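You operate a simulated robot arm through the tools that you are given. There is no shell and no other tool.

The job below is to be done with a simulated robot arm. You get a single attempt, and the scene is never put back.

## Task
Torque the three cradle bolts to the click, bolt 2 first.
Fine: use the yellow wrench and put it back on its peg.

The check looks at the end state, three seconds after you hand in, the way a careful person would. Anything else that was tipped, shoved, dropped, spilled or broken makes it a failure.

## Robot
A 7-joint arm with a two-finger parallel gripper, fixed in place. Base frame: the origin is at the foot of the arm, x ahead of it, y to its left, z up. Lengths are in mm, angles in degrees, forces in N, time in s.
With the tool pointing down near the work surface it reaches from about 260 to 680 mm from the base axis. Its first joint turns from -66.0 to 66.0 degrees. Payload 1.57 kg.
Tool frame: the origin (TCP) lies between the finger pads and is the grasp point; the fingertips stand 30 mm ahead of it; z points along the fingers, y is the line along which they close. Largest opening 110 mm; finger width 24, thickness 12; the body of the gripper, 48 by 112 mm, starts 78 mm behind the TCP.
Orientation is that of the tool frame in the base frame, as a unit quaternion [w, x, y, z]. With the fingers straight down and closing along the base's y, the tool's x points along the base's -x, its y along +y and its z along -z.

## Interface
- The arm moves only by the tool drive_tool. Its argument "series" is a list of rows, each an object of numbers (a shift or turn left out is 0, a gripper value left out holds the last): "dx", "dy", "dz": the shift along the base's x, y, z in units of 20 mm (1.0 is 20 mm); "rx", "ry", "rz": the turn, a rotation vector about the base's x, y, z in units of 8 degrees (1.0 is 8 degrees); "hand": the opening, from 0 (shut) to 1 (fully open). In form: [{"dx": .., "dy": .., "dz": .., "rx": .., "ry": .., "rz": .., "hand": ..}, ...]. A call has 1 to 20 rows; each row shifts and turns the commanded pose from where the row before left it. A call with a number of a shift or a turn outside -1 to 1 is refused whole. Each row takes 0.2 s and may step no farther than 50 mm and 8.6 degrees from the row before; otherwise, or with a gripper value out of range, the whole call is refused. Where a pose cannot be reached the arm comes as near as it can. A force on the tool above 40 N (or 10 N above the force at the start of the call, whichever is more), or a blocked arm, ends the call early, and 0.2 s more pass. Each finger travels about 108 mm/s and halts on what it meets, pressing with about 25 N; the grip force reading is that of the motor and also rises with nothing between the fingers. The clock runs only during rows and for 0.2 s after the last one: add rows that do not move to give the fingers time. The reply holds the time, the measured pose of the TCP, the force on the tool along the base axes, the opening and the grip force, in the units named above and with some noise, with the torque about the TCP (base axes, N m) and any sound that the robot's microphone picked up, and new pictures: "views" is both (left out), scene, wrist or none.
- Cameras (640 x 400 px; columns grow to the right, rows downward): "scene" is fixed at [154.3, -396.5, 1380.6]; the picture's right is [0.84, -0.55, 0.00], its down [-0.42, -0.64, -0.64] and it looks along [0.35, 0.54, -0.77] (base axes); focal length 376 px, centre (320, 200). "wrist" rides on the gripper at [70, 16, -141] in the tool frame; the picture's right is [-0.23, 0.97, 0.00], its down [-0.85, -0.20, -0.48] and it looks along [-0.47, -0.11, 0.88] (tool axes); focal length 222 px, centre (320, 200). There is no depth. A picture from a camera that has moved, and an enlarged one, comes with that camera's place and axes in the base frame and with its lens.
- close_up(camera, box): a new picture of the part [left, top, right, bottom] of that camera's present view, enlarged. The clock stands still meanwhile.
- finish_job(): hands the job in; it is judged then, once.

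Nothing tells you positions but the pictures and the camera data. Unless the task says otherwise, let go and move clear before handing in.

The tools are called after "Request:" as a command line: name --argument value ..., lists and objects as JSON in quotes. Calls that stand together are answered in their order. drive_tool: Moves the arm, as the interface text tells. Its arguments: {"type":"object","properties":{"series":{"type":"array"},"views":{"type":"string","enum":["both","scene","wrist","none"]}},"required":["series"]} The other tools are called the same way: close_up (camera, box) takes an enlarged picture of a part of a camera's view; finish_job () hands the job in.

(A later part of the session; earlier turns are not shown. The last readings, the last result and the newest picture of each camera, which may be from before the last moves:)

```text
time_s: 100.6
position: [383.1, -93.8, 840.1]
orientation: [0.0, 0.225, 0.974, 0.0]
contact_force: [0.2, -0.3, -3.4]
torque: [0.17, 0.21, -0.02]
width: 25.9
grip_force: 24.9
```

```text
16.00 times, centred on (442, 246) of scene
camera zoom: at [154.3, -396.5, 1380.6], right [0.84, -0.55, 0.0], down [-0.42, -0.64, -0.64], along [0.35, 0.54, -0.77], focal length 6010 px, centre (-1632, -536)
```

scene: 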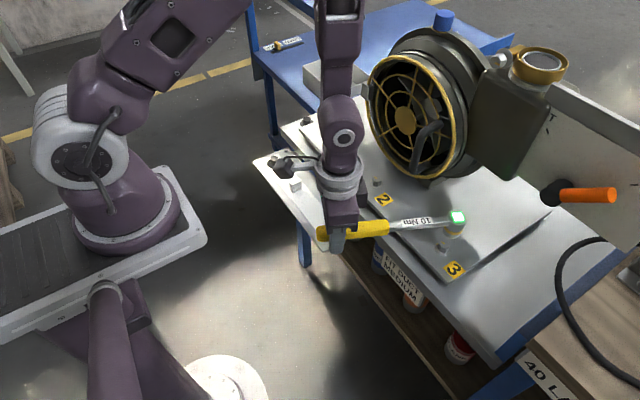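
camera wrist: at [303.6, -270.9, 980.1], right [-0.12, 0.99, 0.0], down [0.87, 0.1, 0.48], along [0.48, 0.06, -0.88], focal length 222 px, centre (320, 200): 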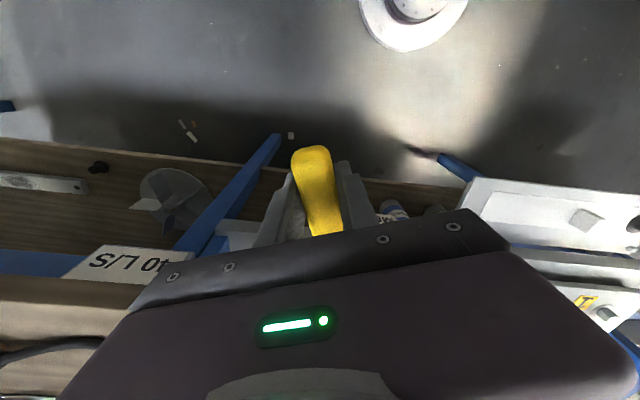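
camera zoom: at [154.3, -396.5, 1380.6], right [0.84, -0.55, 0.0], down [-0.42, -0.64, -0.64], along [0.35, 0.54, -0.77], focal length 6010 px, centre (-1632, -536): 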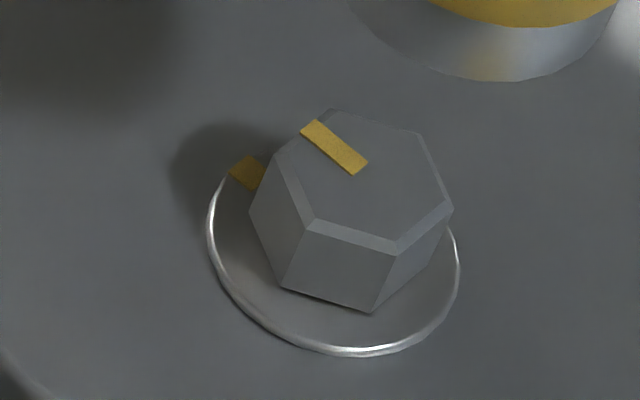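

All three bolts show aligned marks. Now I retract and carry the wrench around (staying clear of the fan) back toward its board, turning to the original heading.

Request:
drive_tool --series '[{"dx": -0.85, "dy": 0.25}, {"dx": -0.85, "dy": 0.25}, {"dx": -0.85, "dy": 0.25}, {"dx": -0.85, "dy": 0.25}, {"dy": 0.3, "rz": 0.95}, {"dy": 0.3, "rz": 0.95}, {"dy": 0.3, "rz": 0.95}, {"dy": 0.3, "rz": 0.95}, {"dy": 0.3, "rz": 0.95}, {"dy": 0.3, "rz": 0.95}, {"dy": 0.3, "rz": 0.95}, {"dy": 0.3, "rz": 0.95}, {"dy": 0.3, "rz": 0.95}, {"dy": 0.3, "rz": 0.95}, {}]' --views "scene"

```text
time_s: 103.8
position: [314.9, -14.7, 840.6]
orientation: [0.001, -0.423, 0.906, -0.001]
contact_force: [0.3, -0.4, -2.9]
torque: [-0.2, 0.17, -0.01]
width: 25.7
grip_force: 25.4
```

scene: 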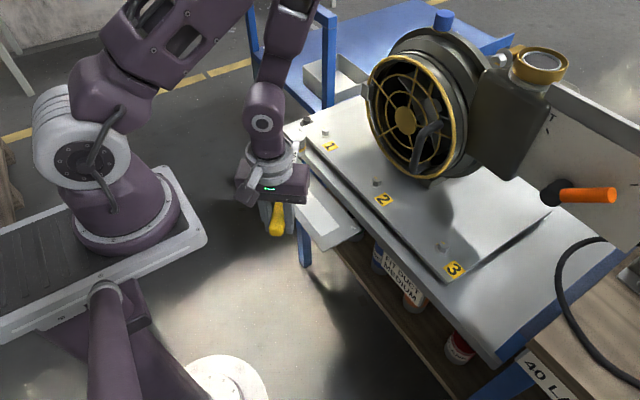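

Request:
drive_tool --series '[{"dx": 0.9335, "dy": 0.4514, "rz": 0.7143}, {"dx": 0.9335, "dy": 0.4514, "rz": 0.7143}, {"dx": 0.9335, "dy": 0.4514, "rz": 0.7143}, {"dx": 0.9335, "dy": 0.4514, "rz": 0.7143}, {"dx": 0.9335, "dy": 0.4514, "rz": 0.7143}, {"dx": 0.9335, "dy": 0.4514, "rz": 0.7143}, {"dx": 0.9335, "dy": 0.4516, "rz": 0.7143}, {}, {}]' --views "both"

Request:
close_up --camera "scene" --box '[245, 105, 345, 205]'

```text
time_s: 105.8
position: [446.0, 49.7, 839.5]
orientation: [0.0, 0.707, -0.707, 0.0]
contact_force: [-0.1, -0.4, -2.9]
torque: [-0.27, 0.02, 0.03]
width: 25.7
grip_force: 25.1
camera wrist: at [430.9, -20.0, 981.1], right [-0.97, 0.23, 0.0], down [0.2, 0.85, 0.48], along [0.11, 0.47, -0.88], focal length 222 px, centre (320, 200)
```

scene: 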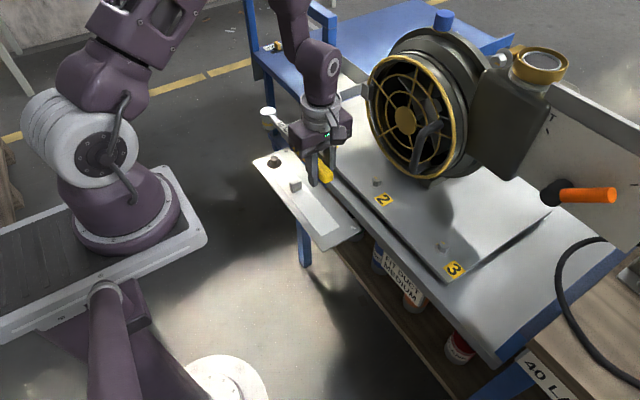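
wrist: 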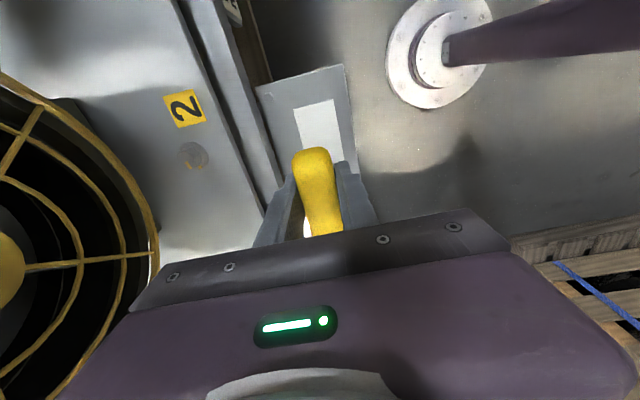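

```text
4.00 times, centred on (295, 155) of scene
camera zoom: at [154.3, -396.4, 1380.6], right [0.84, -0.55, 0.0], down [-0.42, -0.64, -0.64], along [0.35, 0.54, -0.77], focal length 1502 px, centre (420, 380)
```

zoom: 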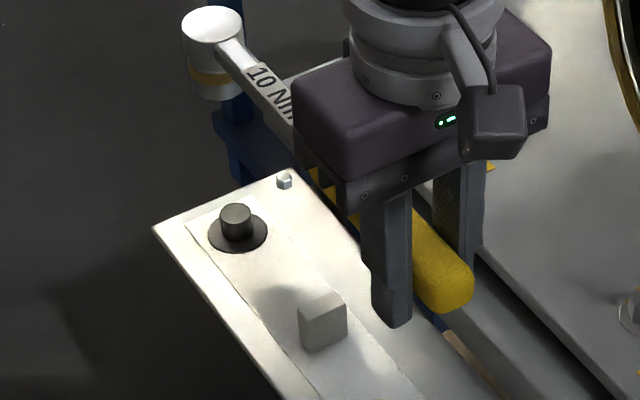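

I'm back over the board. I'll match the exact pose recorded right after pickup and compare the picture with the earlier one.

Request:
drive_tool --series '[{"dx": -0.055, "dy": 0.04}, {"dz": -0.35}, {"dz": -0.335}, {}, {}]' --views "wrist"

Request:
close_up --camera "scene" --box '[250, 110, 350, 200]'

```text
time_s: 107.0
position: [444.1, 50.1, 825.6]
orientation: [0.0, -0.706, 0.708, 0.0]
contact_force: [0.0, 0.0, -2.9]
torque: [-0.29, -0.04, 0.0]
width: 25.9
grip_force: 24.9
camera wrist: at [429.3, -19.1, 967.0], right [-0.97, 0.23, 0.0], down [0.2, 0.85, 0.48], along [0.11, 0.47, -0.88], focal length 222 px, centre (320, 200)
```

wrist: 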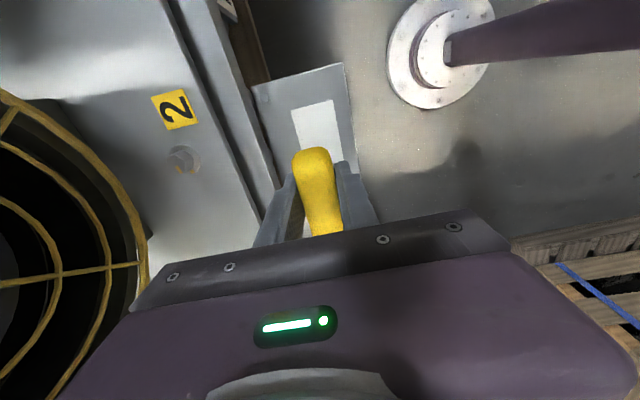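

```text
4.44 times, centred on (300, 155) of scene
camera zoom: at [154.3, -396.4, 1380.6], right [0.84, -0.55, 0.0], down [-0.42, -0.64, -0.64], along [0.35, 0.54, -0.77], focal length 1669 px, centre (409, 400)
```

zoom: 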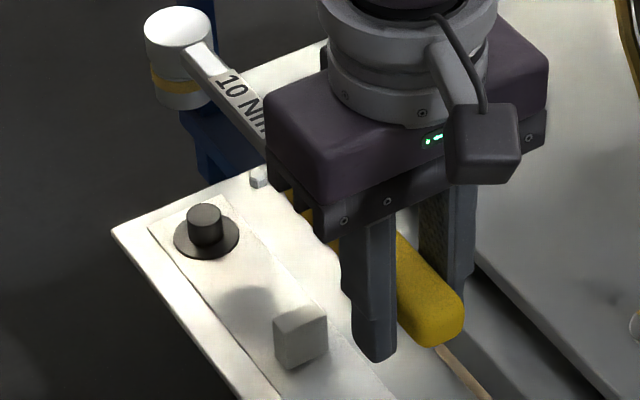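

The pose matches the pickup pose within about half a millimetre. I'll lower to just above the peg top and inspect the alignment.

Request:
drive_tool --series '[{"dx": 0.02, "dz": -0.8}, {"dz": -0.9}, {"dz": -0.9}, {"dz": -0.9}, {"dz": -0.6}, {}, {}]' --views "wrist"

Request:
close_up --camera "scene" --box '[257, 135, 289, 167]'

```text
time_s: 108.6
position: [446.4, 49.1, 744.2]
orientation: [0.0, -0.707, 0.708, 0.0]
contact_force: [-0.1, 0.0, -4.0]
torque: [-0.25, 0.0, 0.0]
width: 25.8
grip_force: 25.2
camera wrist: at [430.1, -19.3, 885.0], right [-0.97, 0.23, 0.0], down [0.2, 0.85, 0.48], along [0.11, 0.47, -0.88], focal length 222 px, centre (320, 200)
```

wrist: 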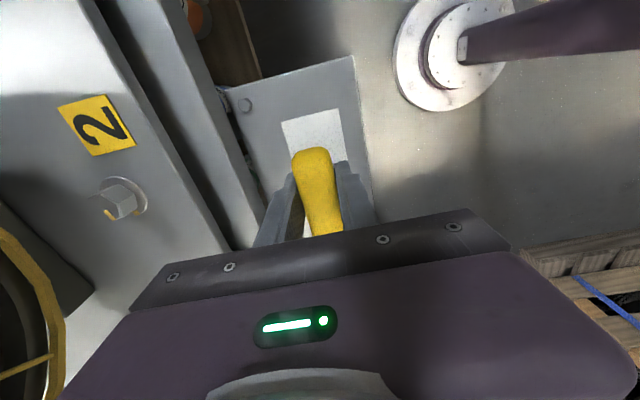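

```text
12.50 times, centred on (273, 151) of scene
camera zoom: at [154.3, -396.4, 1380.6], right [0.84, -0.55, 0.0], down [-0.42, -0.64, -0.64], along [0.35, 0.54, -0.77], focal length 4695 px, centre (908, 812)
```

zoom: 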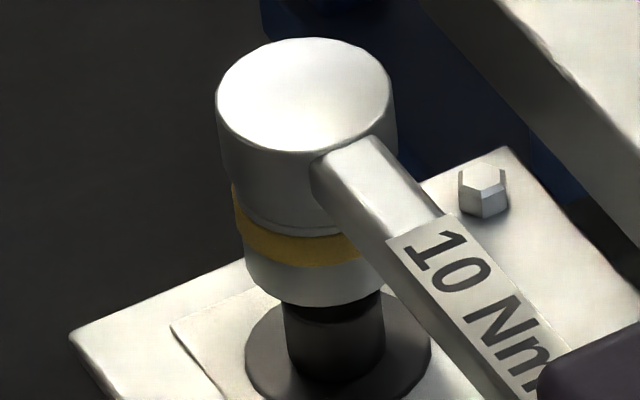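

The head position matches its original seated column to within about 0.4 mm and the socket is right over the peg. Lowering gradually while watching the force.

Request:
drive_tool --series '[{"dx": 0.015, "dy": -0.01}, {"dz": -0.2}, {"dz": -0.2}, {}]' --views "none"

Request:
drive_tool --series '[{"dz": -0.1}, {}]' --views "none"

Request:
drive_tool --series '[{"dz": -0.1}, {}]' --views "none"

Request:
close_up --camera "scene" --box '[257, 139, 289, 171]'

```text
time_s: 109.6
position: [447.3, 50.5, 735.6]
orientation: [0.0, -0.707, 0.707, -0.001]
contact_force: [-0.3, -0.3, -1.8]
torque: [-0.25, 0.0, -0.05]
width: 25.7
grip_force: 25.3
```

```text
time_s: 110.2
position: [444.7, 50.3, 734.9]
orientation: [-0.001, -0.706, 0.708, 0.001]
contact_force: [0.3, 0.3, -3.0]
torque: [-0.28, -0.03, -0.01]
width: 25.2
grip_force: 25.1
```

```text
time_s: 110.8
position: [445.3, 50.5, 732.6]
orientation: [0.0, 0.708, -0.707, 0.0]
contact_force: [-0.5, 0.8, -2.8]
torque: [-0.33, 0.0, 0.03]
width: 25.9
grip_force: 25.2
```

```text
12.50 times, centred on (273, 155) of scene
camera zoom: at [154.3, -396.4, 1380.6], right [0.84, -0.55, 0.0], down [-0.42, -0.64, -0.64], along [0.35, 0.54, -0.77], focal length 4695 px, centre (908, 762)
```

zoom: 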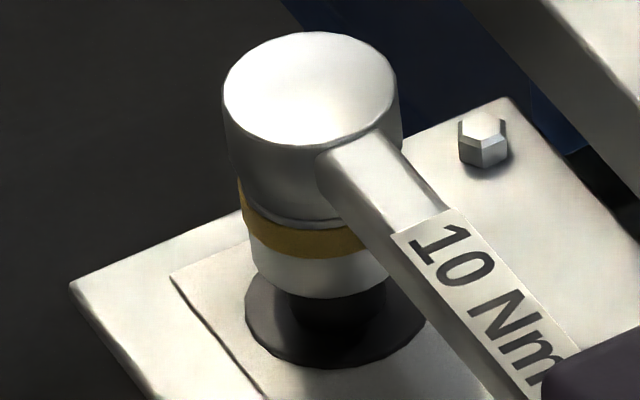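

The socket is slipping over the peg without contact force. Continuing down.

Request:
drive_tool --series '[{"dz": -0.1}, {"dz": -0.1}, {}]' --views "none"

Request:
drive_tool --series '[{"dz": -0.1}, {"dz": -0.1}, {}]' --views "none"

Request:
drive_tool --series '[{"dz": -0.1}, {"dz": -0.05}, {}]' --views "wrist"

Request:
close_up --camera "scene" --box '[257, 139, 289, 171]'

```text
time_s: 111.6
position: [445.3, 49.3, 728.0]
orientation: [0.0, -0.706, 0.708, 0.0]
contact_force: [-1.0, -8.0, 2.1]
torque: [0.69, 0.06, 0.27]
width: 26.0
grip_force: 24.8
```

```text
time_s: 112.4
position: [445.3, 50.2, 724.6]
orientation: [-0.001, -0.707, 0.708, 0.001]
contact_force: [-1.1, -12.4, 2.5]
torque: [0.71, 0.05, 0.42]
width: 26.0
grip_force: 25.5
```

```text
time_s: 113.2
position: [445.4, 49.9, 721.6]
orientation: [0.0, -0.706, 0.708, -0.001]
contact_force: [-1.4, -14.4, 4.1]
torque: [0.86, 0.08, 0.4]
width: 25.8
grip_force: 24.7
camera wrist: at [430.0, -19.4, 862.1], right [-0.97, 0.23, 0.0], down [0.2, 0.85, 0.48], along [0.11, 0.47, -0.88], focal length 222 px, centre (320, 200)
```

wrist: 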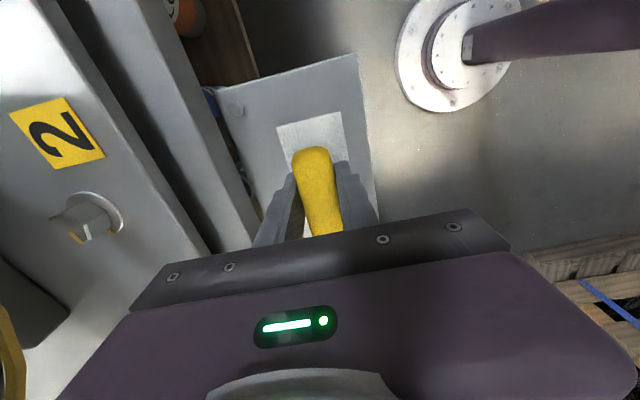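

```text
12.50 times, centred on (273, 155) of scene
camera zoom: at [154.2, -396.8, 1380.5], right [0.84, -0.55, 0.0], down [-0.42, -0.64, -0.64], along [0.35, 0.54, -0.77], focal length 4695 px, centre (908, 762)
```

zoom: 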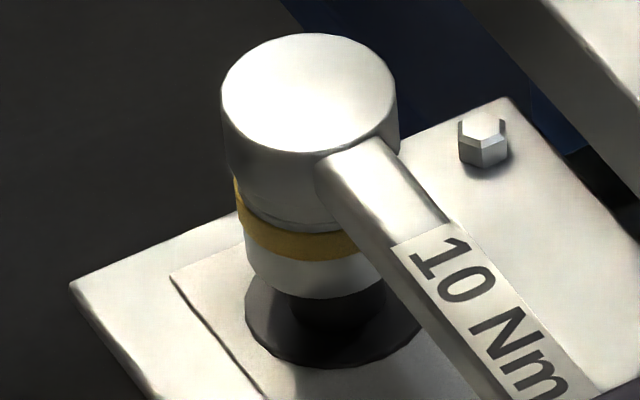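

The socket is catching on the peg's near edge (pushing toward −y) and the wrench has pitched nose-up a little in the grip. I'll raise back off the peg and look.

Request:
drive_tool --series '[{"dz": 0.2}, {"dz": 0.2}, {"dz": 0.2}, {"dz": 0.2}, {}]' --views "none"

Request:
close_up --camera "scene" --box '[257, 131, 289, 163]'

Request:
close_up --camera "scene" --box '[250, 120, 350, 220]'

```text
time_s: 114.4
position: [445.0, 49.6, 736.8]
orientation: [0.0, -0.706, 0.708, 0.0]
contact_force: [-0.4, 0.2, -3.7]
torque: [-0.28, 0.03, -0.01]
width: 25.8
grip_force: 25.0
```

```text
12.50 times, centred on (273, 147) of scene
camera zoom: at [154.3, -396.4, 1380.6], right [0.84, -0.55, 0.0], down [-0.42, -0.64, -0.64], along [0.35, 0.54, -0.77], focal length 4695 px, centre (908, 862)
```

zoom: 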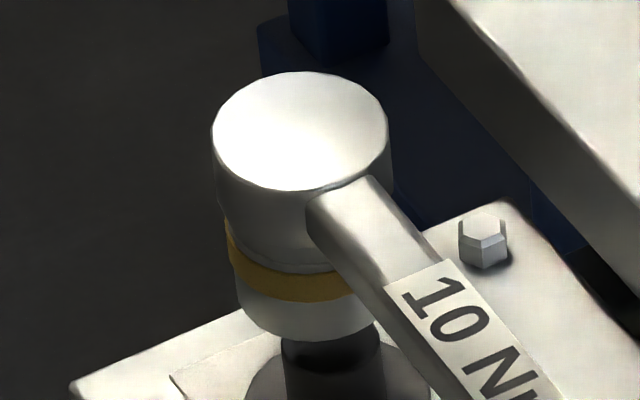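

```text
4.00 times, centred on (300, 170) of scene
camera zoom: at [154.3, -396.4, 1380.6], right [0.84, -0.55, 0.0], down [-0.42, -0.64, -0.64], along [0.35, 0.54, -0.77], focal length 1502 px, centre (400, 320)
```

zoom: 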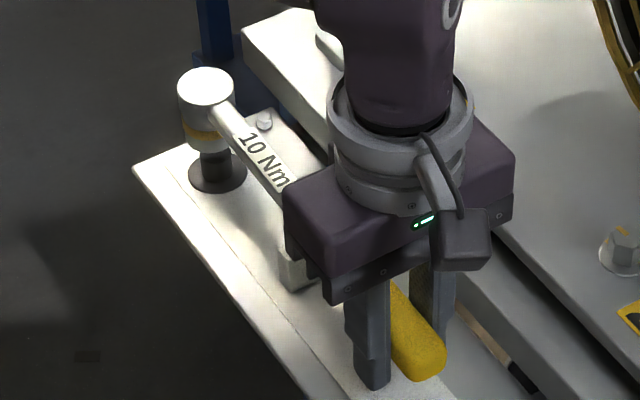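

I'll raise 5 mm and tilt the gripper nose-down about 2.9° to bring the wrench level again, then re-measure.

Request:
drive_tool --series '[{"dz": 0.25}, {"rx": -0.18}, {"rx": -0.18}, {}, {}]' --views "wrist"

Request:
close_up --camera "scene" --box '[257, 135, 289, 167]'

Request:
close_up --camera "scene" --box '[262, 148, 286, 164]'

```text
time_s: 115.6
position: [444.9, 50.7, 741.9]
orientation: [-0.018, -0.706, 0.708, -0.018]
contact_force: [-0.2, 0.4, -3.4]
torque: [-0.29, -0.01, -0.02]
width: 25.9
grip_force: 25.3
camera wrist: at [429.7, -11.8, 886.3], right [-0.97, 0.23, -0.01], down [0.2, 0.88, 0.43], along [0.11, 0.42, -0.9], focal length 222 px, centre (320, 200)
```

wrist: 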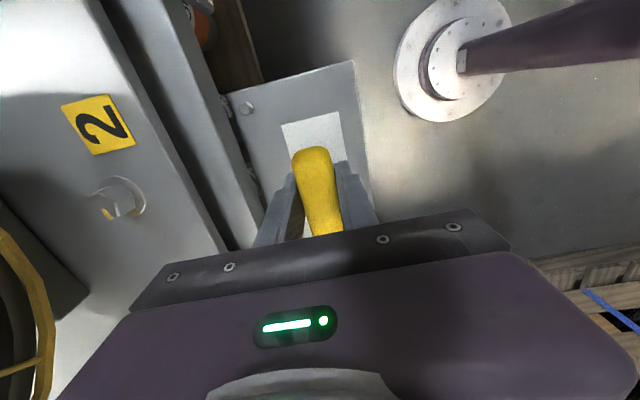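

```text
12.50 times, centred on (273, 151) of scene
camera zoom: at [154.3, -396.4, 1380.6], right [0.84, -0.55, 0.0], down [-0.42, -0.64, -0.64], along [0.35, 0.54, -0.77], focal length 4695 px, centre (908, 812)
```

zoom: 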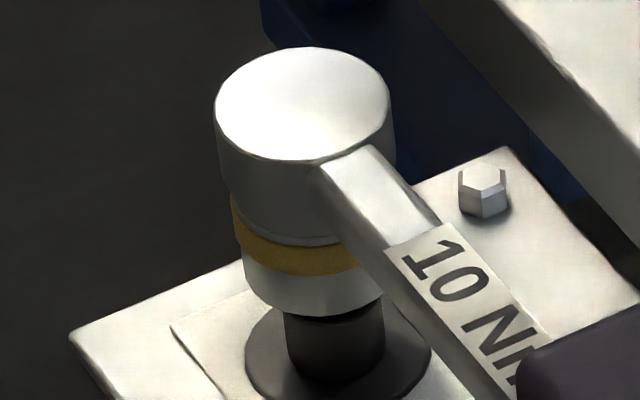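

```text
16.00 times, centred on (274, 156) of scene
camera zoom: at [154.3, -396.4, 1380.6], right [0.84, -0.55, 0.0], down [-0.42, -0.64, -0.64], along [0.35, 0.54, -0.77], focal length 6010 px, centre (1056, 904)
```

zoom: 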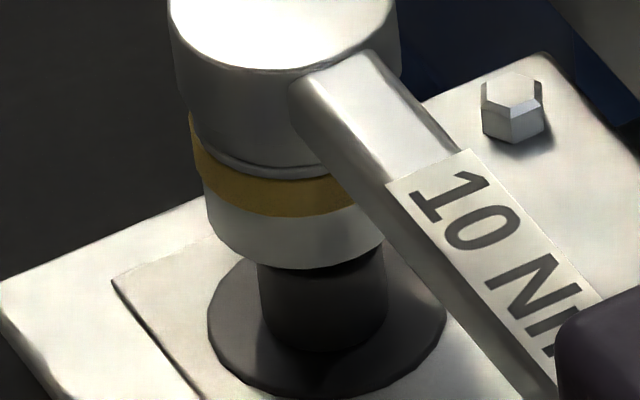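

The socket now lines up with the peg axis within about half a millimetre in both directions. Trying again in small steps with force checks.

Request:
drive_tool --series '[{"dz": -0.15}, {"dz": -0.15}, {}]' --views "none"

Request:
drive_tool --series '[{"dz": -0.1}, {}]' --views "none"

Request:
drive_tool --series '[{"dz": -0.05}, {}]' --views "none"

Request:
drive_tool --series '[{"dz": -0.05}, {}]' --views "none"

```text
time_s: 116.4
position: [445.4, 49.5, 736.5]
orientation: [0.018, 0.707, -0.707, 0.018]
contact_force: [-0.7, 0.1, -3.3]
torque: [-0.29, -0.02, 0.01]
width: 25.6
grip_force: 25.4
```

```text
time_s: 117.0
position: [445.1, 49.8, 734.6]
orientation: [-0.018, -0.706, 0.707, -0.017]
contact_force: [-0.2, -0.2, -2.7]
torque: [-0.26, 0.02, 0.01]
width: 25.8
grip_force: 24.7
```

```text
time_s: 117.6
position: [444.8, 51.1, 731.7]
orientation: [-0.018, -0.706, 0.708, -0.017]
contact_force: [-0.1, -0.4, -3.0]
torque: [-0.28, -0.01, 0.02]
width: 25.9
grip_force: 25.2
```

```text
time_s: 118.2
position: [446.5, 50.9, 732.1]
orientation: [-0.018, -0.706, 0.708, -0.018]
contact_force: [-0.7, 0.8, -2.7]
torque: [-0.26, -0.01, 0.03]
width: 25.8
grip_force: 25.6
```

Request:
drive_tool --series '[{"dz": -0.05}, {}]' --views "none"

Request:
drive_tool --series '[{"dz": -0.05}, {}]' --views "none"

Request:
close_up --camera "scene" --box '[262, 148, 286, 164]'

```text
time_s: 118.8
position: [446.8, 51.1, 731.3]
orientation: [-0.017, -0.706, 0.707, -0.018]
contact_force: [0.0, 1.0, -2.9]
torque: [-0.32, -0.01, 0.02]
width: 25.8
grip_force: 24.8
```

```text
time_s: 119.4
position: [445.0, 49.9, 730.2]
orientation: [-0.017, -0.707, 0.707, -0.017]
contact_force: [0.1, 0.4, -3.1]
torque: [-0.32, -0.01, 0.03]
width: 26.0
grip_force: 25.3
```

```text
16.00 times, centred on (274, 156) of scene
camera zoom: at [154.3, -396.4, 1380.6], right [0.84, -0.55, 0.0], down [-0.42, -0.64, -0.64], along [0.35, 0.54, -0.77], focal length 6010 px, centre (1056, 904)
```

zoom: 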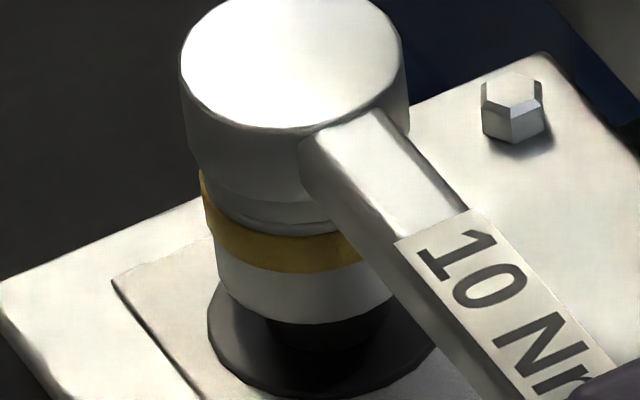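

No contact and the head is tracking down over the peg properly this time. Continuing in 2 mm steps.

Request:
drive_tool --series '[{"dz": -0.1}, {}]' --views "none"

Request:
drive_tool --series '[{"dz": -0.1}, {}]' --views "none"

Request:
drive_tool --series '[{"dz": -0.1}, {}]' --views "none"

Request:
close_up --camera "scene" --box '[262, 148, 286, 164]'

```text
time_s: 120.0
position: [445.8, 49.7, 728.1]
orientation: [-0.018, -0.707, 0.707, -0.018]
contact_force: [0.7, -1.2, -3.3]
torque: [-0.28, 0.03, 0.05]
width: 25.9
grip_force: 25.2
```

```text
time_s: 120.6
position: [444.4, 51.2, 725.5]
orientation: [-0.018, -0.706, 0.707, -0.018]
contact_force: [0.2, 0.0, -2.9]
torque: [-0.28, -0.03, 0.0]
width: 26.0
grip_force: 25.6
```

```text
time_s: 121.2
position: [445.1, 49.5, 723.7]
orientation: [0.018, 0.707, -0.707, 0.018]
contact_force: [0.4, 0.3, -2.9]
torque: [-0.27, 0.0, 0.0]
width: 25.6
grip_force: 25.1
```

```text
16.00 times, centred on (274, 156) of scene
camera zoom: at [154.3, -396.4, 1380.6], right [0.84, -0.55, 0.0], down [-0.42, -0.64, -0.64], along [0.35, 0.54, -0.77], focal length 6010 px, centre (1056, 904)
```

zoom: 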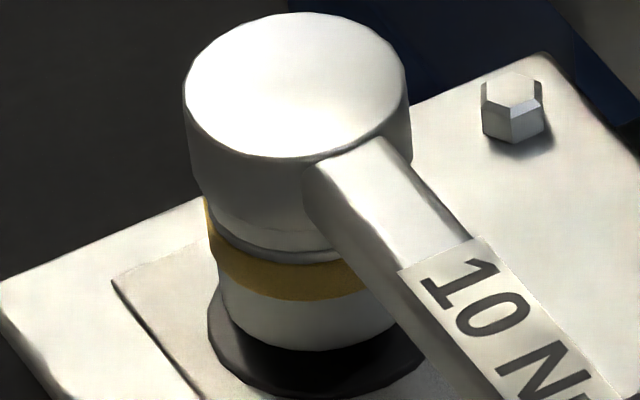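

Request:
drive_tool --series '[{"dz": -0.1}, {}]' --views "none"

Request:
drive_tool --series '[{"dz": -0.1}, {}]' --views "none"

Request:
drive_tool --series '[{"dz": -0.05}, {}]' --views "none"

Request:
drive_tool --series '[{"dz": -0.05}, {}]' --views "none"

Request:
close_up --camera "scene" --box '[255, 135, 325, 195]'

```text
time_s: 121.8
position: [446.8, 50.2, 722.2]
orientation: [-0.018, -0.707, 0.707, -0.018]
contact_force: [-0.3, 0.7, -3.3]
torque: [-0.29, 0.0, 0.1]
width: 25.7
grip_force: 24.8
```

```text
time_s: 122.4
position: [444.6, 51.2, 720.4]
orientation: [-0.017, -0.707, 0.707, -0.018]
contact_force: [0.8, -0.3, -2.8]
torque: [-0.33, -0.02, 0.02]
width: 25.8
grip_force: 24.9
```

```text
time_s: 123.0
position: [445.1, 50.7, 720.7]
orientation: [-0.019, -0.706, 0.707, -0.016]
contact_force: [-0.3, -1.2, -2.8]
torque: [-0.23, 0.01, 0.11]
width: 25.9
grip_force: 25.1
```

```text
time_s: 123.6
position: [445.2, 48.6, 718.0]
orientation: [-0.019, -0.706, 0.708, -0.018]
contact_force: [0.2, -11.5, -1.5]
torque: [0.79, -0.13, 0.48]
width: 25.8
grip_force: 24.8
```

```text
6.67 times, centred on (290, 165) of scene
camera zoom: at [154.3, -396.8, 1380.5], right [0.84, -0.55, 0.0], down [-0.42, -0.64, -0.64], along [0.35, 0.54, -0.77], focal length 2504 px, centre (520, 433)
```

zoom: 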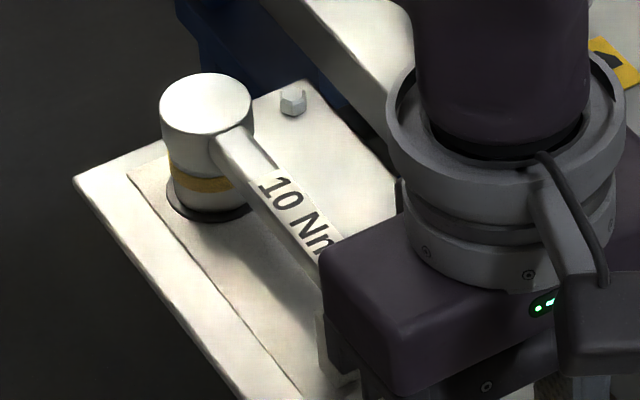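

The head is now seated exactly as in the original picture. I'll relieve the sideways load a touch and settle the handle onto its rest.

Request:
drive_tool --series '[{"dy": -0.04}, {}]' --views "none"

Request:
drive_tool --series '[{"dz": -0.04}, {}]' --views "none"

Request:
close_up --camera "scene" --box '[250, 135, 350, 235]'

```text
time_s: 124.2
position: [445.3, 47.9, 717.0]
orientation: [-0.019, -0.707, 0.707, -0.018]
contact_force: [-0.6, -14.5, -5.1]
torque: [-0.66, 0.0, 0.2]
width: 25.7
grip_force: 24.8
```

```text
time_s: 124.8
position: [444.2, 49.5, 716.6]
orientation: [-0.019, -0.706, 0.708, -0.018]
contact_force: [-3.5, -21.5, 7.3]
torque: [0.67, 0.02, 0.24]
width: 26.0
grip_force: 25.4
```

```text
4.00 times, centred on (300, 185) of scene
camera zoom: at [154.1, -396.9, 1380.5], right [0.84, -0.55, 0.0], down [-0.42, -0.64, -0.64], along [0.35, 0.54, -0.77], focal length 1502 px, centre (400, 260)
```

zoom: 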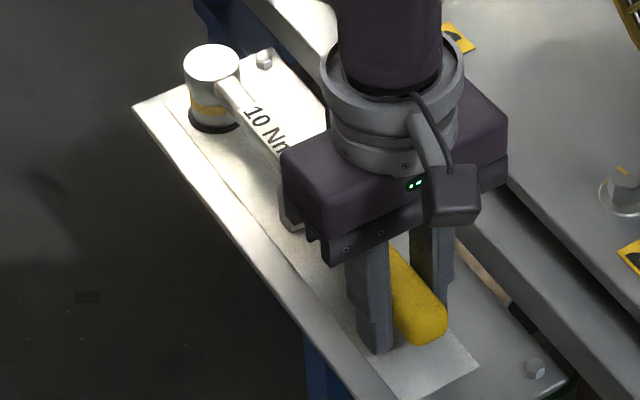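

The sideways load rose instead, so I'll undo the last small step and probe which way relieves it.

Request:
drive_tool --series '[{"dz": 0.04}, {}, {}]' --views "none"

Request:
drive_tool --series '[{"dy": -0.04}, {}, {}]' --views "none"

```text
time_s: 125.6
position: [444.7, 48.6, 717.5]
orientation: [-0.018, -0.706, 0.708, -0.017]
contact_force: [-0.6, -25.0, -3.4]
torque: [-0.52, -0.14, 0.14]
width: 25.7
grip_force: 24.7
```

```text
time_s: 126.4
position: [444.6, 48.9, 718.1]
orientation: [-0.018, -0.706, 0.707, -0.017]
contact_force: [-1.2, -22.1, -0.6]
torque: [-0.04, 0.03, 0.16]
width: 25.9
grip_force: 25.1
```

Request:
drive_tool --series '[{}, {}, {}]' --views "both"

Request:
close_up --camera "scene" --box '[257, 139, 289, 171]'

Request:
close_up --camera "scene" --box '[290, 165, 360, 235]'

```text
time_s: 127.2
position: [446.2, 48.4, 718.3]
orientation: [-0.018, -0.706, 0.707, -0.017]
contact_force: [-2.5, -19.4, 0.2]
torque: [0.11, 0.03, 0.18]
width: 25.6
grip_force: 24.9
camera wrist: at [429.7, -13.7, 862.4], right [-0.97, 0.23, -0.01], down [0.2, 0.88, 0.44], along [0.11, 0.42, -0.9], focal length 222 px, centre (320, 200)
```

scene: 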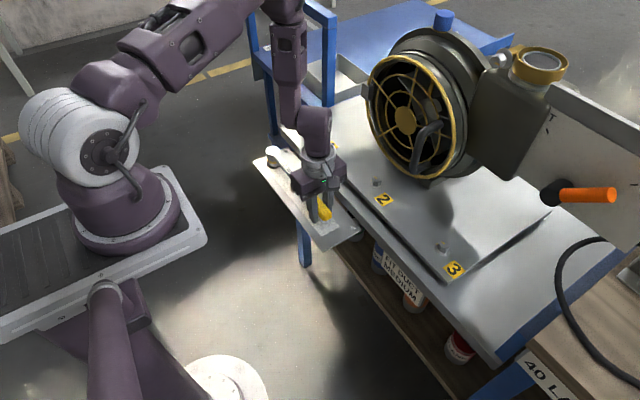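
wrist: 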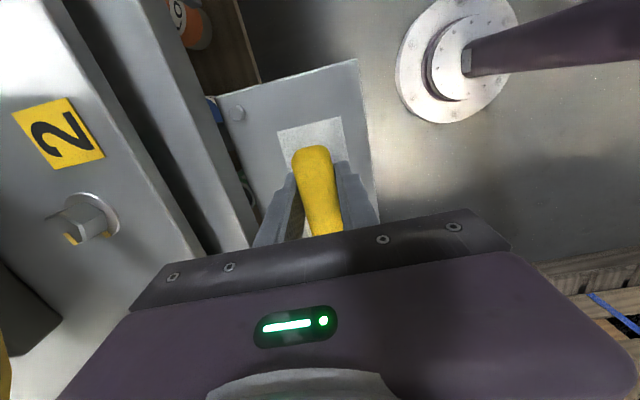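

```text
12.50 times, centred on (273, 155) of scene
camera zoom: at [154.2, -396.8, 1380.5], right [0.84, -0.55, 0.0], down [-0.42, -0.64, -0.64], along [0.35, 0.54, -0.77], focal length 4695 px, centre (908, 762)
```

zoom: 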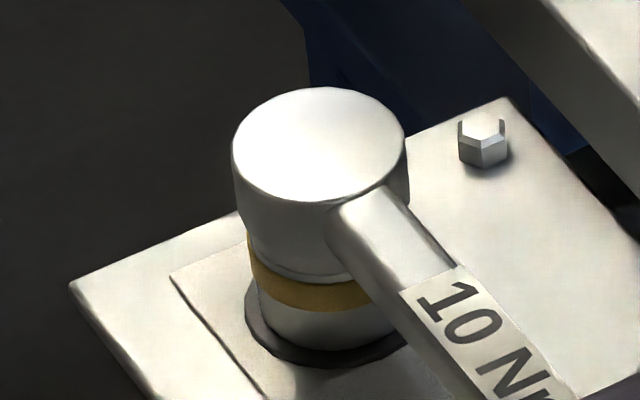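

```text
5.71 times, centred on (325, 200) of scene
camera zoom: at [154.2, -396.8, 1380.5], right [0.84, -0.55, 0.0], down [-0.42, -0.64, -0.64], along [0.35, 0.54, -0.77], focal length 2146 px, centre (291, 200)
```

zoom: 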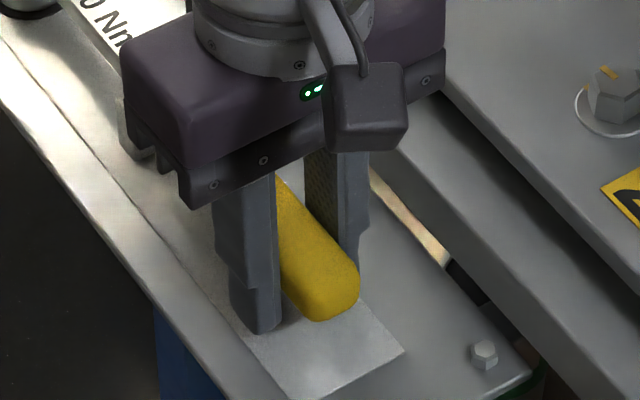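

The head now sits exactly where it was originally. I'll ease −y a bit more to bleed off the remaining side load before releasing.

Request:
drive_tool --series '[{"dy": -0.05}, {}, {}]' --views "none"

Request:
drive_tool --series '[{"dy": -0.05}, {}, {}]' --views "none"

```text
time_s: 128.0
position: [445.6, 48.6, 718.2]
orientation: [-0.018, -0.707, 0.707, -0.017]
contact_force: [-3.2, -5.6, -3.4]
torque: [-0.24, 0.04, 0.03]
width: 25.9
grip_force: 24.5
```

```text
time_s: 128.8
position: [444.2, 47.3, 718.2]
orientation: [-0.018, -0.706, 0.707, -0.016]
contact_force: [-1.0, 0.9, -2.2]
torque: [0.03, -0.03, -0.02]
width: 25.7
grip_force: 24.5
```

Side load is gone. Lowering a hair so the shaft meets its rest, then release.

Request:
drive_tool --series '[{"dz": -0.04}, {}, {}]' --views "none"

Request:
close_up --camera "scene" --box '[257, 139, 289, 171]'

```text
time_s: 129.6
position: [445.5, 47.5, 718.1]
orientation: [0.016, 0.708, -0.706, 0.018]
contact_force: [-5.2, 15.7, 7.1]
torque: [0.56, 0.09, -0.14]
width: 25.9
grip_force: 25.1
```

```text
12.50 times, centred on (273, 155) of scene
camera zoom: at [154.1, -396.2, 1380.7], right [0.84, -0.55, 0.0], down [-0.42, -0.64, -0.64], along [0.35, 0.54, -0.77], focal length 4695 px, centre (908, 762)
```

zoom: 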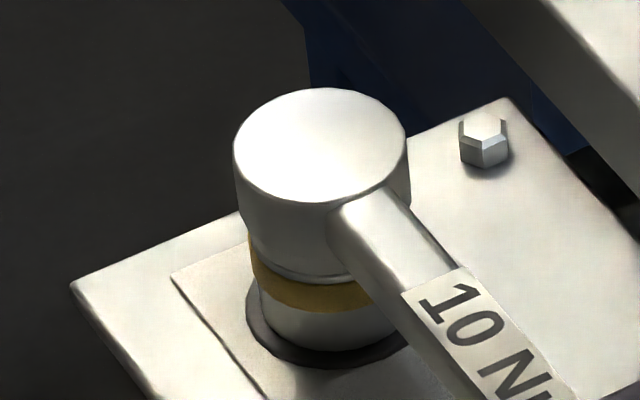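

That's resting firmly now; I back up slightly to the neutral point and then open the gripper gently.

Request:
drive_tool --series '[{"dz": 0.03}, {}, {}]' --views "none"

```text
time_s: 130.4
position: [444.8, 46.5, 717.0]
orientation: [-0.019, -0.706, 0.707, -0.018]
contact_force: [-2.0, 8.6, -3.7]
torque: [-0.14, 0.05, 0.43]
width: 25.8
grip_force: 24.8
```

Request:
drive_tool --series '[{"dy": 0.03}, {}, {}]' --views "none"

```text
time_s: 131.2
position: [445.9, 46.6, 718.4]
orientation: [-0.017, -0.706, 0.707, -0.017]
contact_force: [0.4, -0.2, -1.0]
torque: [0.13, -0.03, -0.05]
width: 26.0
grip_force: 24.4
```

Forces are essentially neutral. Opening the gripper in stages.

Request:
drive_tool --series '[{"hand": 0.26}, {"hand": 0.3}, {"hand": 0.4}, {"hand": 0.55}, {}]' --views "both"

Request:
close_up --camera "scene" --box '[250, 135, 350, 235]'

```text
time_s: 132.4
position: [446.7, 47.4, 718.0]
orientation: [-0.018, -0.706, 0.707, -0.018]
contact_force: [-0.5, -0.2, -0.4]
torque: [0.0, 0.0, 0.0]
width: 60.5
grip_force: 0.1
camera wrist: at [429.8, -15.0, 862.3], right [-0.97, 0.23, -0.01], down [0.2, 0.88, 0.44], along [0.11, 0.42, -0.9], focal length 222 px, centre (320, 200)
```

scene: 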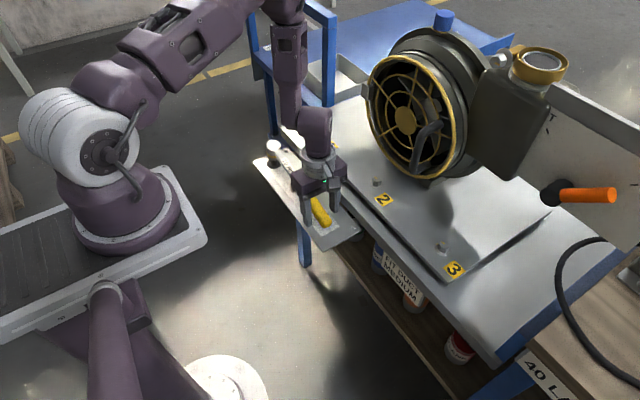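
wrist: 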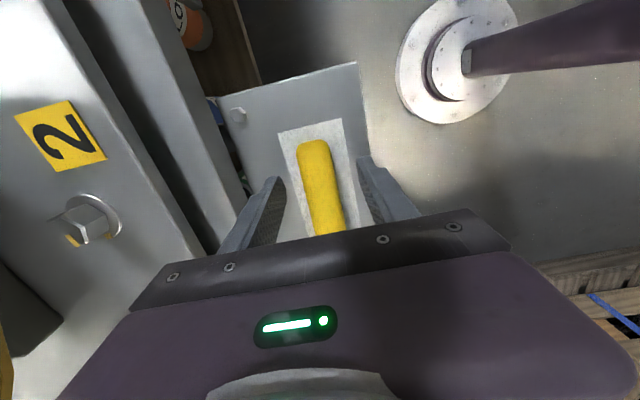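

```text
4.00 times, centred on (300, 185) of scene
camera zoom: at [154.3, -396.5, 1380.6], right [0.84, -0.55, 0.0], down [-0.42, -0.64, -0.64], along [0.35, 0.54, -0.77], focal length 1502 px, centre (400, 260)
```

zoom: 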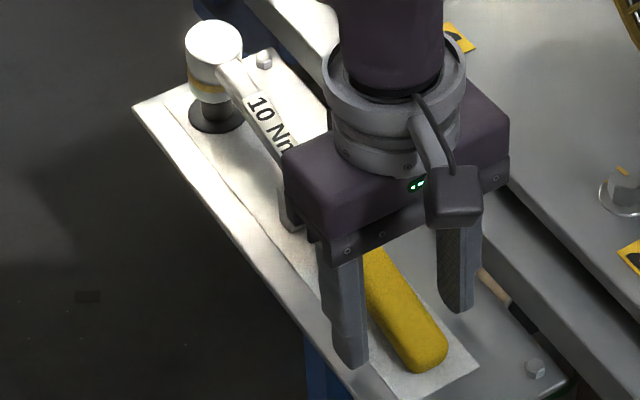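

After release the handle end dropped to the board and the head rose on the peg, so it isn't seated as it was. Let me look closely before acting.

Request:
close_up --camera "scene" --box '[257, 135, 289, 167]'

Request:
close_up --camera "scene" --box '[255, 135, 345, 215]'

Request:
close_up --camera "wrist" --box '[240, 110, 400, 230]'

```text
12.50 times, centred on (273, 151) of scene
camera zoom: at [154.3, -396.5, 1380.6], right [0.84, -0.55, 0.0], down [-0.42, -0.64, -0.64], along [0.35, 0.54, -0.77], focal length 4695 px, centre (908, 812)
```

zoom: 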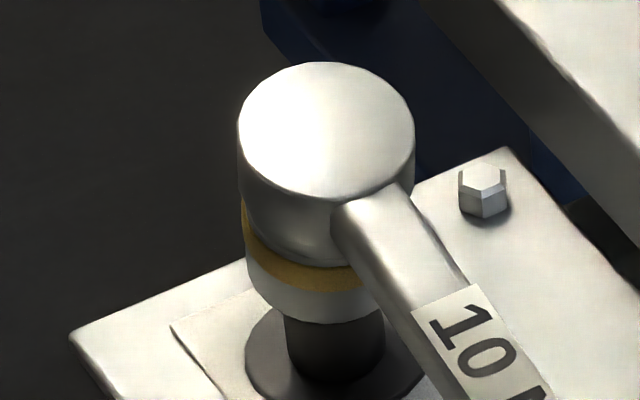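

```text
5.00 times, centred on (300, 175) of scene
camera zoom: at [154.3, -396.5, 1380.6], right [0.84, -0.55, 0.0], down [-0.42, -0.64, -0.64], along [0.35, 0.54, -0.77], focal length 1878 px, centre (420, 325)
```

zoom: 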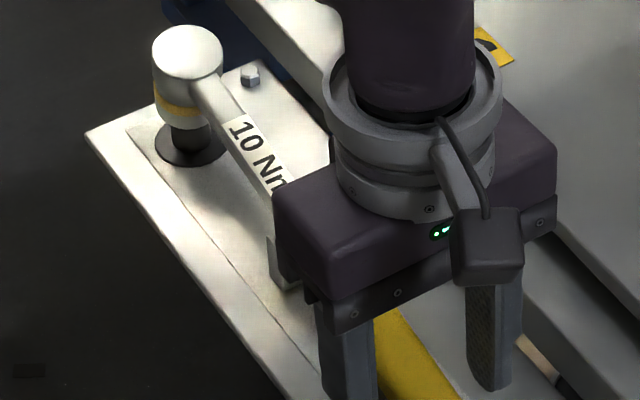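

```text
3.33 times, centred on (320, 170) of wrist
camera zoom: at [429.8, -15.0, 862.3], right [-0.97, 0.23, -0.01], down [0.2, 0.88, 0.44], along [0.11, 0.42, -0.9], focal length 740 px, centre (320, 300)
```

zoom: 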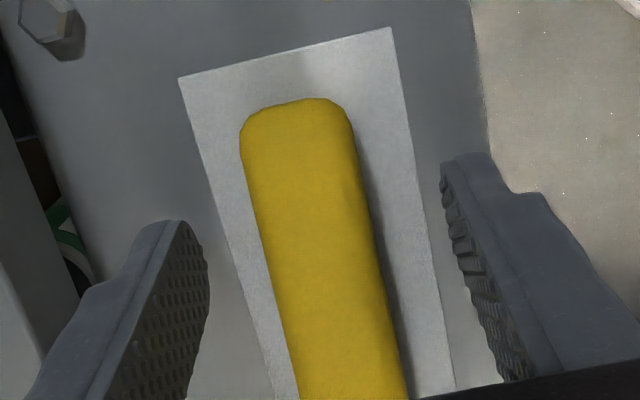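

The wrench tipped over its rest (its balance point lies on the handle side), so it must be re-seated more fully. I'll lift the open gripper clear, straighten it, and re-grip closer to the balance point.

Request:
drive_tool --series '[{"dz": 0.5}, {"dz": 0.75}, {"dz": 0.75}, {"rx": 0.18}, {"rx": 0.18}, {"dy": 0.8}, {"dy": 0.8}, {"dy": 0.8}, {"dy": 0.77}, {}]' --views "both"

Request:
close_up --camera "scene" --box '[255, 135, 355, 235]'

Request:
close_up --camera "wrist" --box '[240, 80, 400, 220]'

```text
time_s: 134.6
position: [444.6, 111.1, 757.7]
orientation: [-0.001, 0.707, -0.707, 0.0]
contact_force: [-1.0, -0.5, 0.2]
torque: [0.01, -0.01, -0.02]
width: 60.6
grip_force: 0.0
camera wrist: at [429.8, 41.9, 899.2], right [-0.97, 0.23, 0.0], down [0.2, 0.85, 0.48], along [0.11, 0.47, -0.88], focal length 222 px, centre (320, 200)
```

scene: 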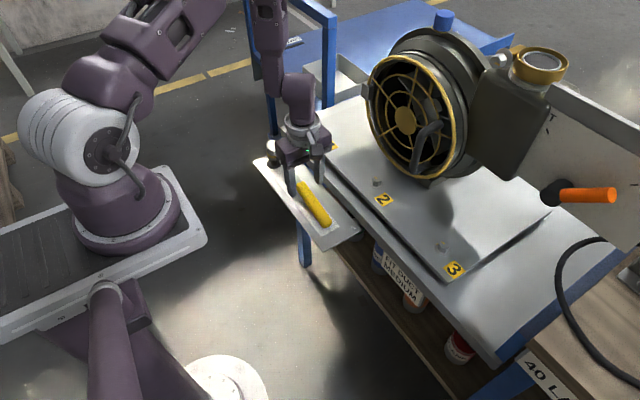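
wrist: 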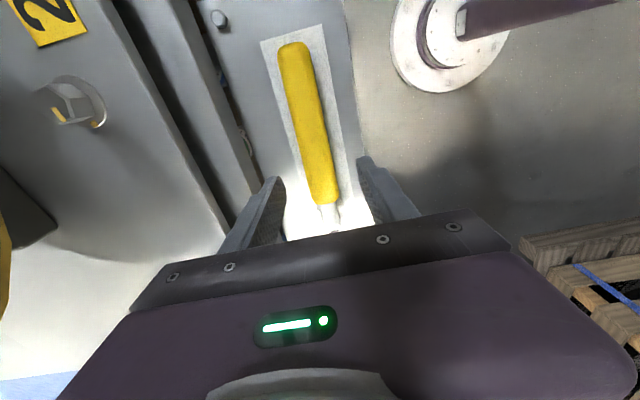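

```text
4.00 times, centred on (305, 185) of scene
camera zoom: at [154.3, -396.4, 1380.6], right [0.84, -0.55, 0.0], down [-0.42, -0.64, -0.64], along [0.35, 0.54, -0.77], focal length 1502 px, centre (380, 260)
```

zoom: 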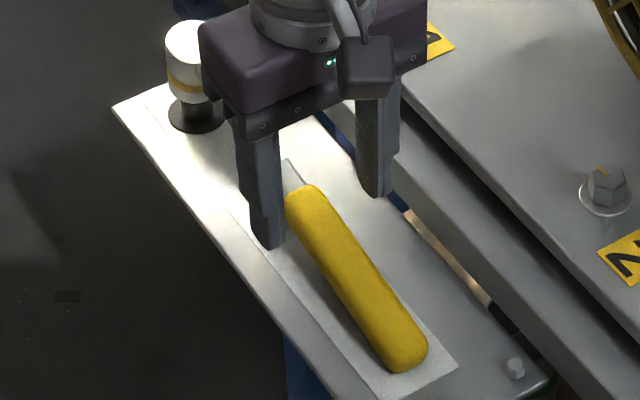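

```text
2.86 times, centred on (320, 150) of wrist
camera zoom: at [429.8, 41.9, 899.2], right [-0.97, 0.23, 0.0], down [0.2, 0.85, 0.48], along [0.11, 0.47, -0.88], focal length 635 px, centre (320, 343)
```

zoom: 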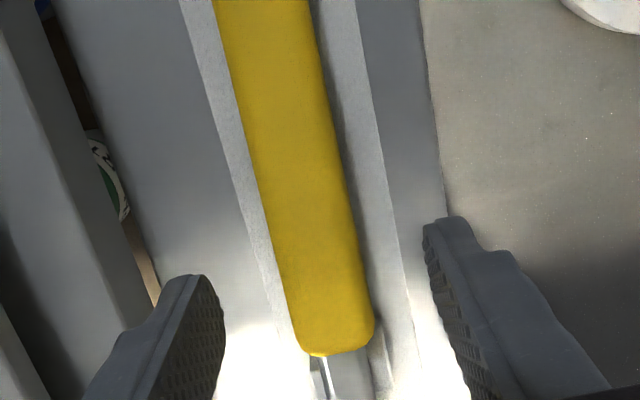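

The handle is centred between the fingers at y≈110. Lowering to z≈712 and re-gripping there.

Request:
drive_tool --series '[{"dz": -0.8}, {"dz": -0.7}, {"dz": -0.5}, {"dz": -0.25}, {}]' --views "none"

Request:
close_up --camera "scene" --box '[265, 150, 345, 230]'

```text
time_s: 135.8
position: [444.9, 111.0, 713.2]
orientation: [0.0, -0.707, 0.707, 0.0]
contact_force: [-0.6, 0.6, -0.2]
torque: [0.01, 0.01, 0.01]
width: 60.5
grip_force: 0.1
```

```text
5.00 times, centred on (305, 190) of scene
camera zoom: at [154.3, -396.5, 1380.6], right [0.84, -0.55, 0.0], down [-0.42, -0.64, -0.64], along [0.35, 0.54, -0.77], focal length 1878 px, centre (395, 250)
```

zoom: 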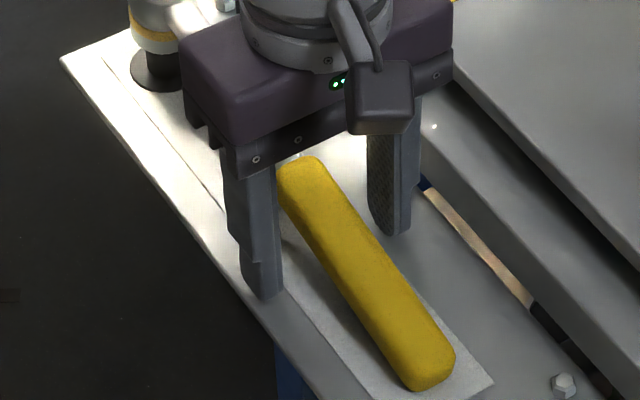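

Request:
drive_tool --series '[{"hand": 0.0}, {"hand": 0.0}, {"hand": 0.0}, {"hand": 0.0}]' --views "none"

Request:
drive_tool --series '[{"dz": 0.1}, {"dz": 0.2}, {"dz": 0.3}, {"dz": 0.5}, {"dz": 0.7}, {}, {}]' --views "both"

Request:
close_up --camera "scene" --box '[245, 110, 345, 210]'

```text
time_s: 136.8
position: [445.7, 110.5, 713.0]
orientation: [0.0, -0.706, 0.708, 0.0]
contact_force: [-0.7, -0.7, -0.2]
torque: [-0.03, -0.02, -0.01]
width: 26.0
grip_force: 25.1
```

```text
time_s: 138.4
position: [445.3, 109.8, 749.4]
orientation: [-0.001, 0.707, -0.707, 0.0]
contact_force: [0.2, -0.4, -2.9]
torque: [-0.06, 0.01, 0.01]
width: 25.5
grip_force: 24.4
camera wrist: at [429.7, 41.0, 890.0], right [-0.97, 0.23, 0.0], down [0.2, 0.85, 0.48], along [0.11, 0.47, -0.88], focal length 222 px, centre (320, 200)
```

scene: 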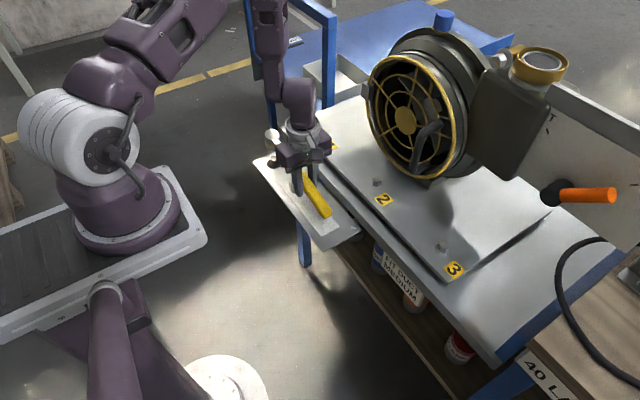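
wrist: 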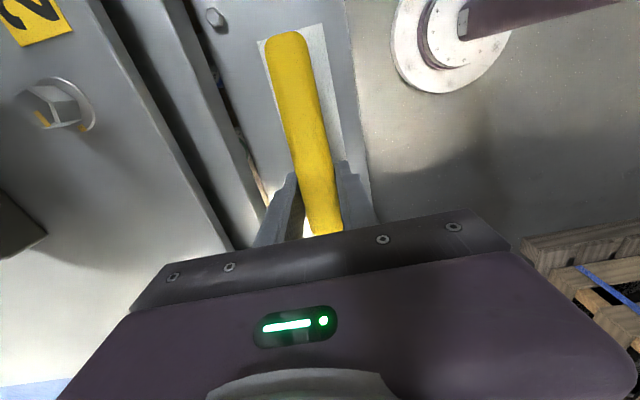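

```text
4.00 times, centred on (295, 160) of scene
camera zoom: at [154.3, -396.4, 1380.6], right [0.84, -0.55, 0.0], down [-0.42, -0.64, -0.64], along [0.35, 0.54, -0.77], focal length 1502 px, centre (420, 360)
```

zoom: 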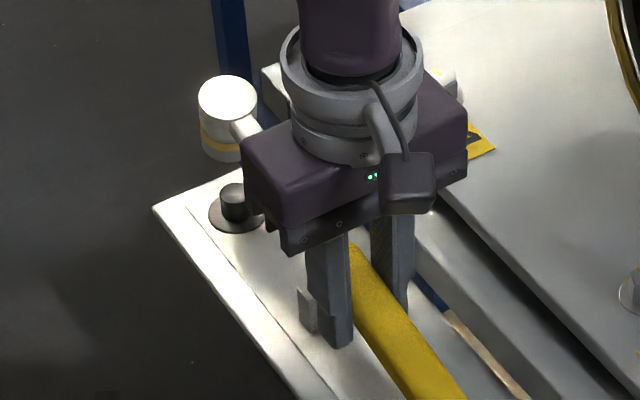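

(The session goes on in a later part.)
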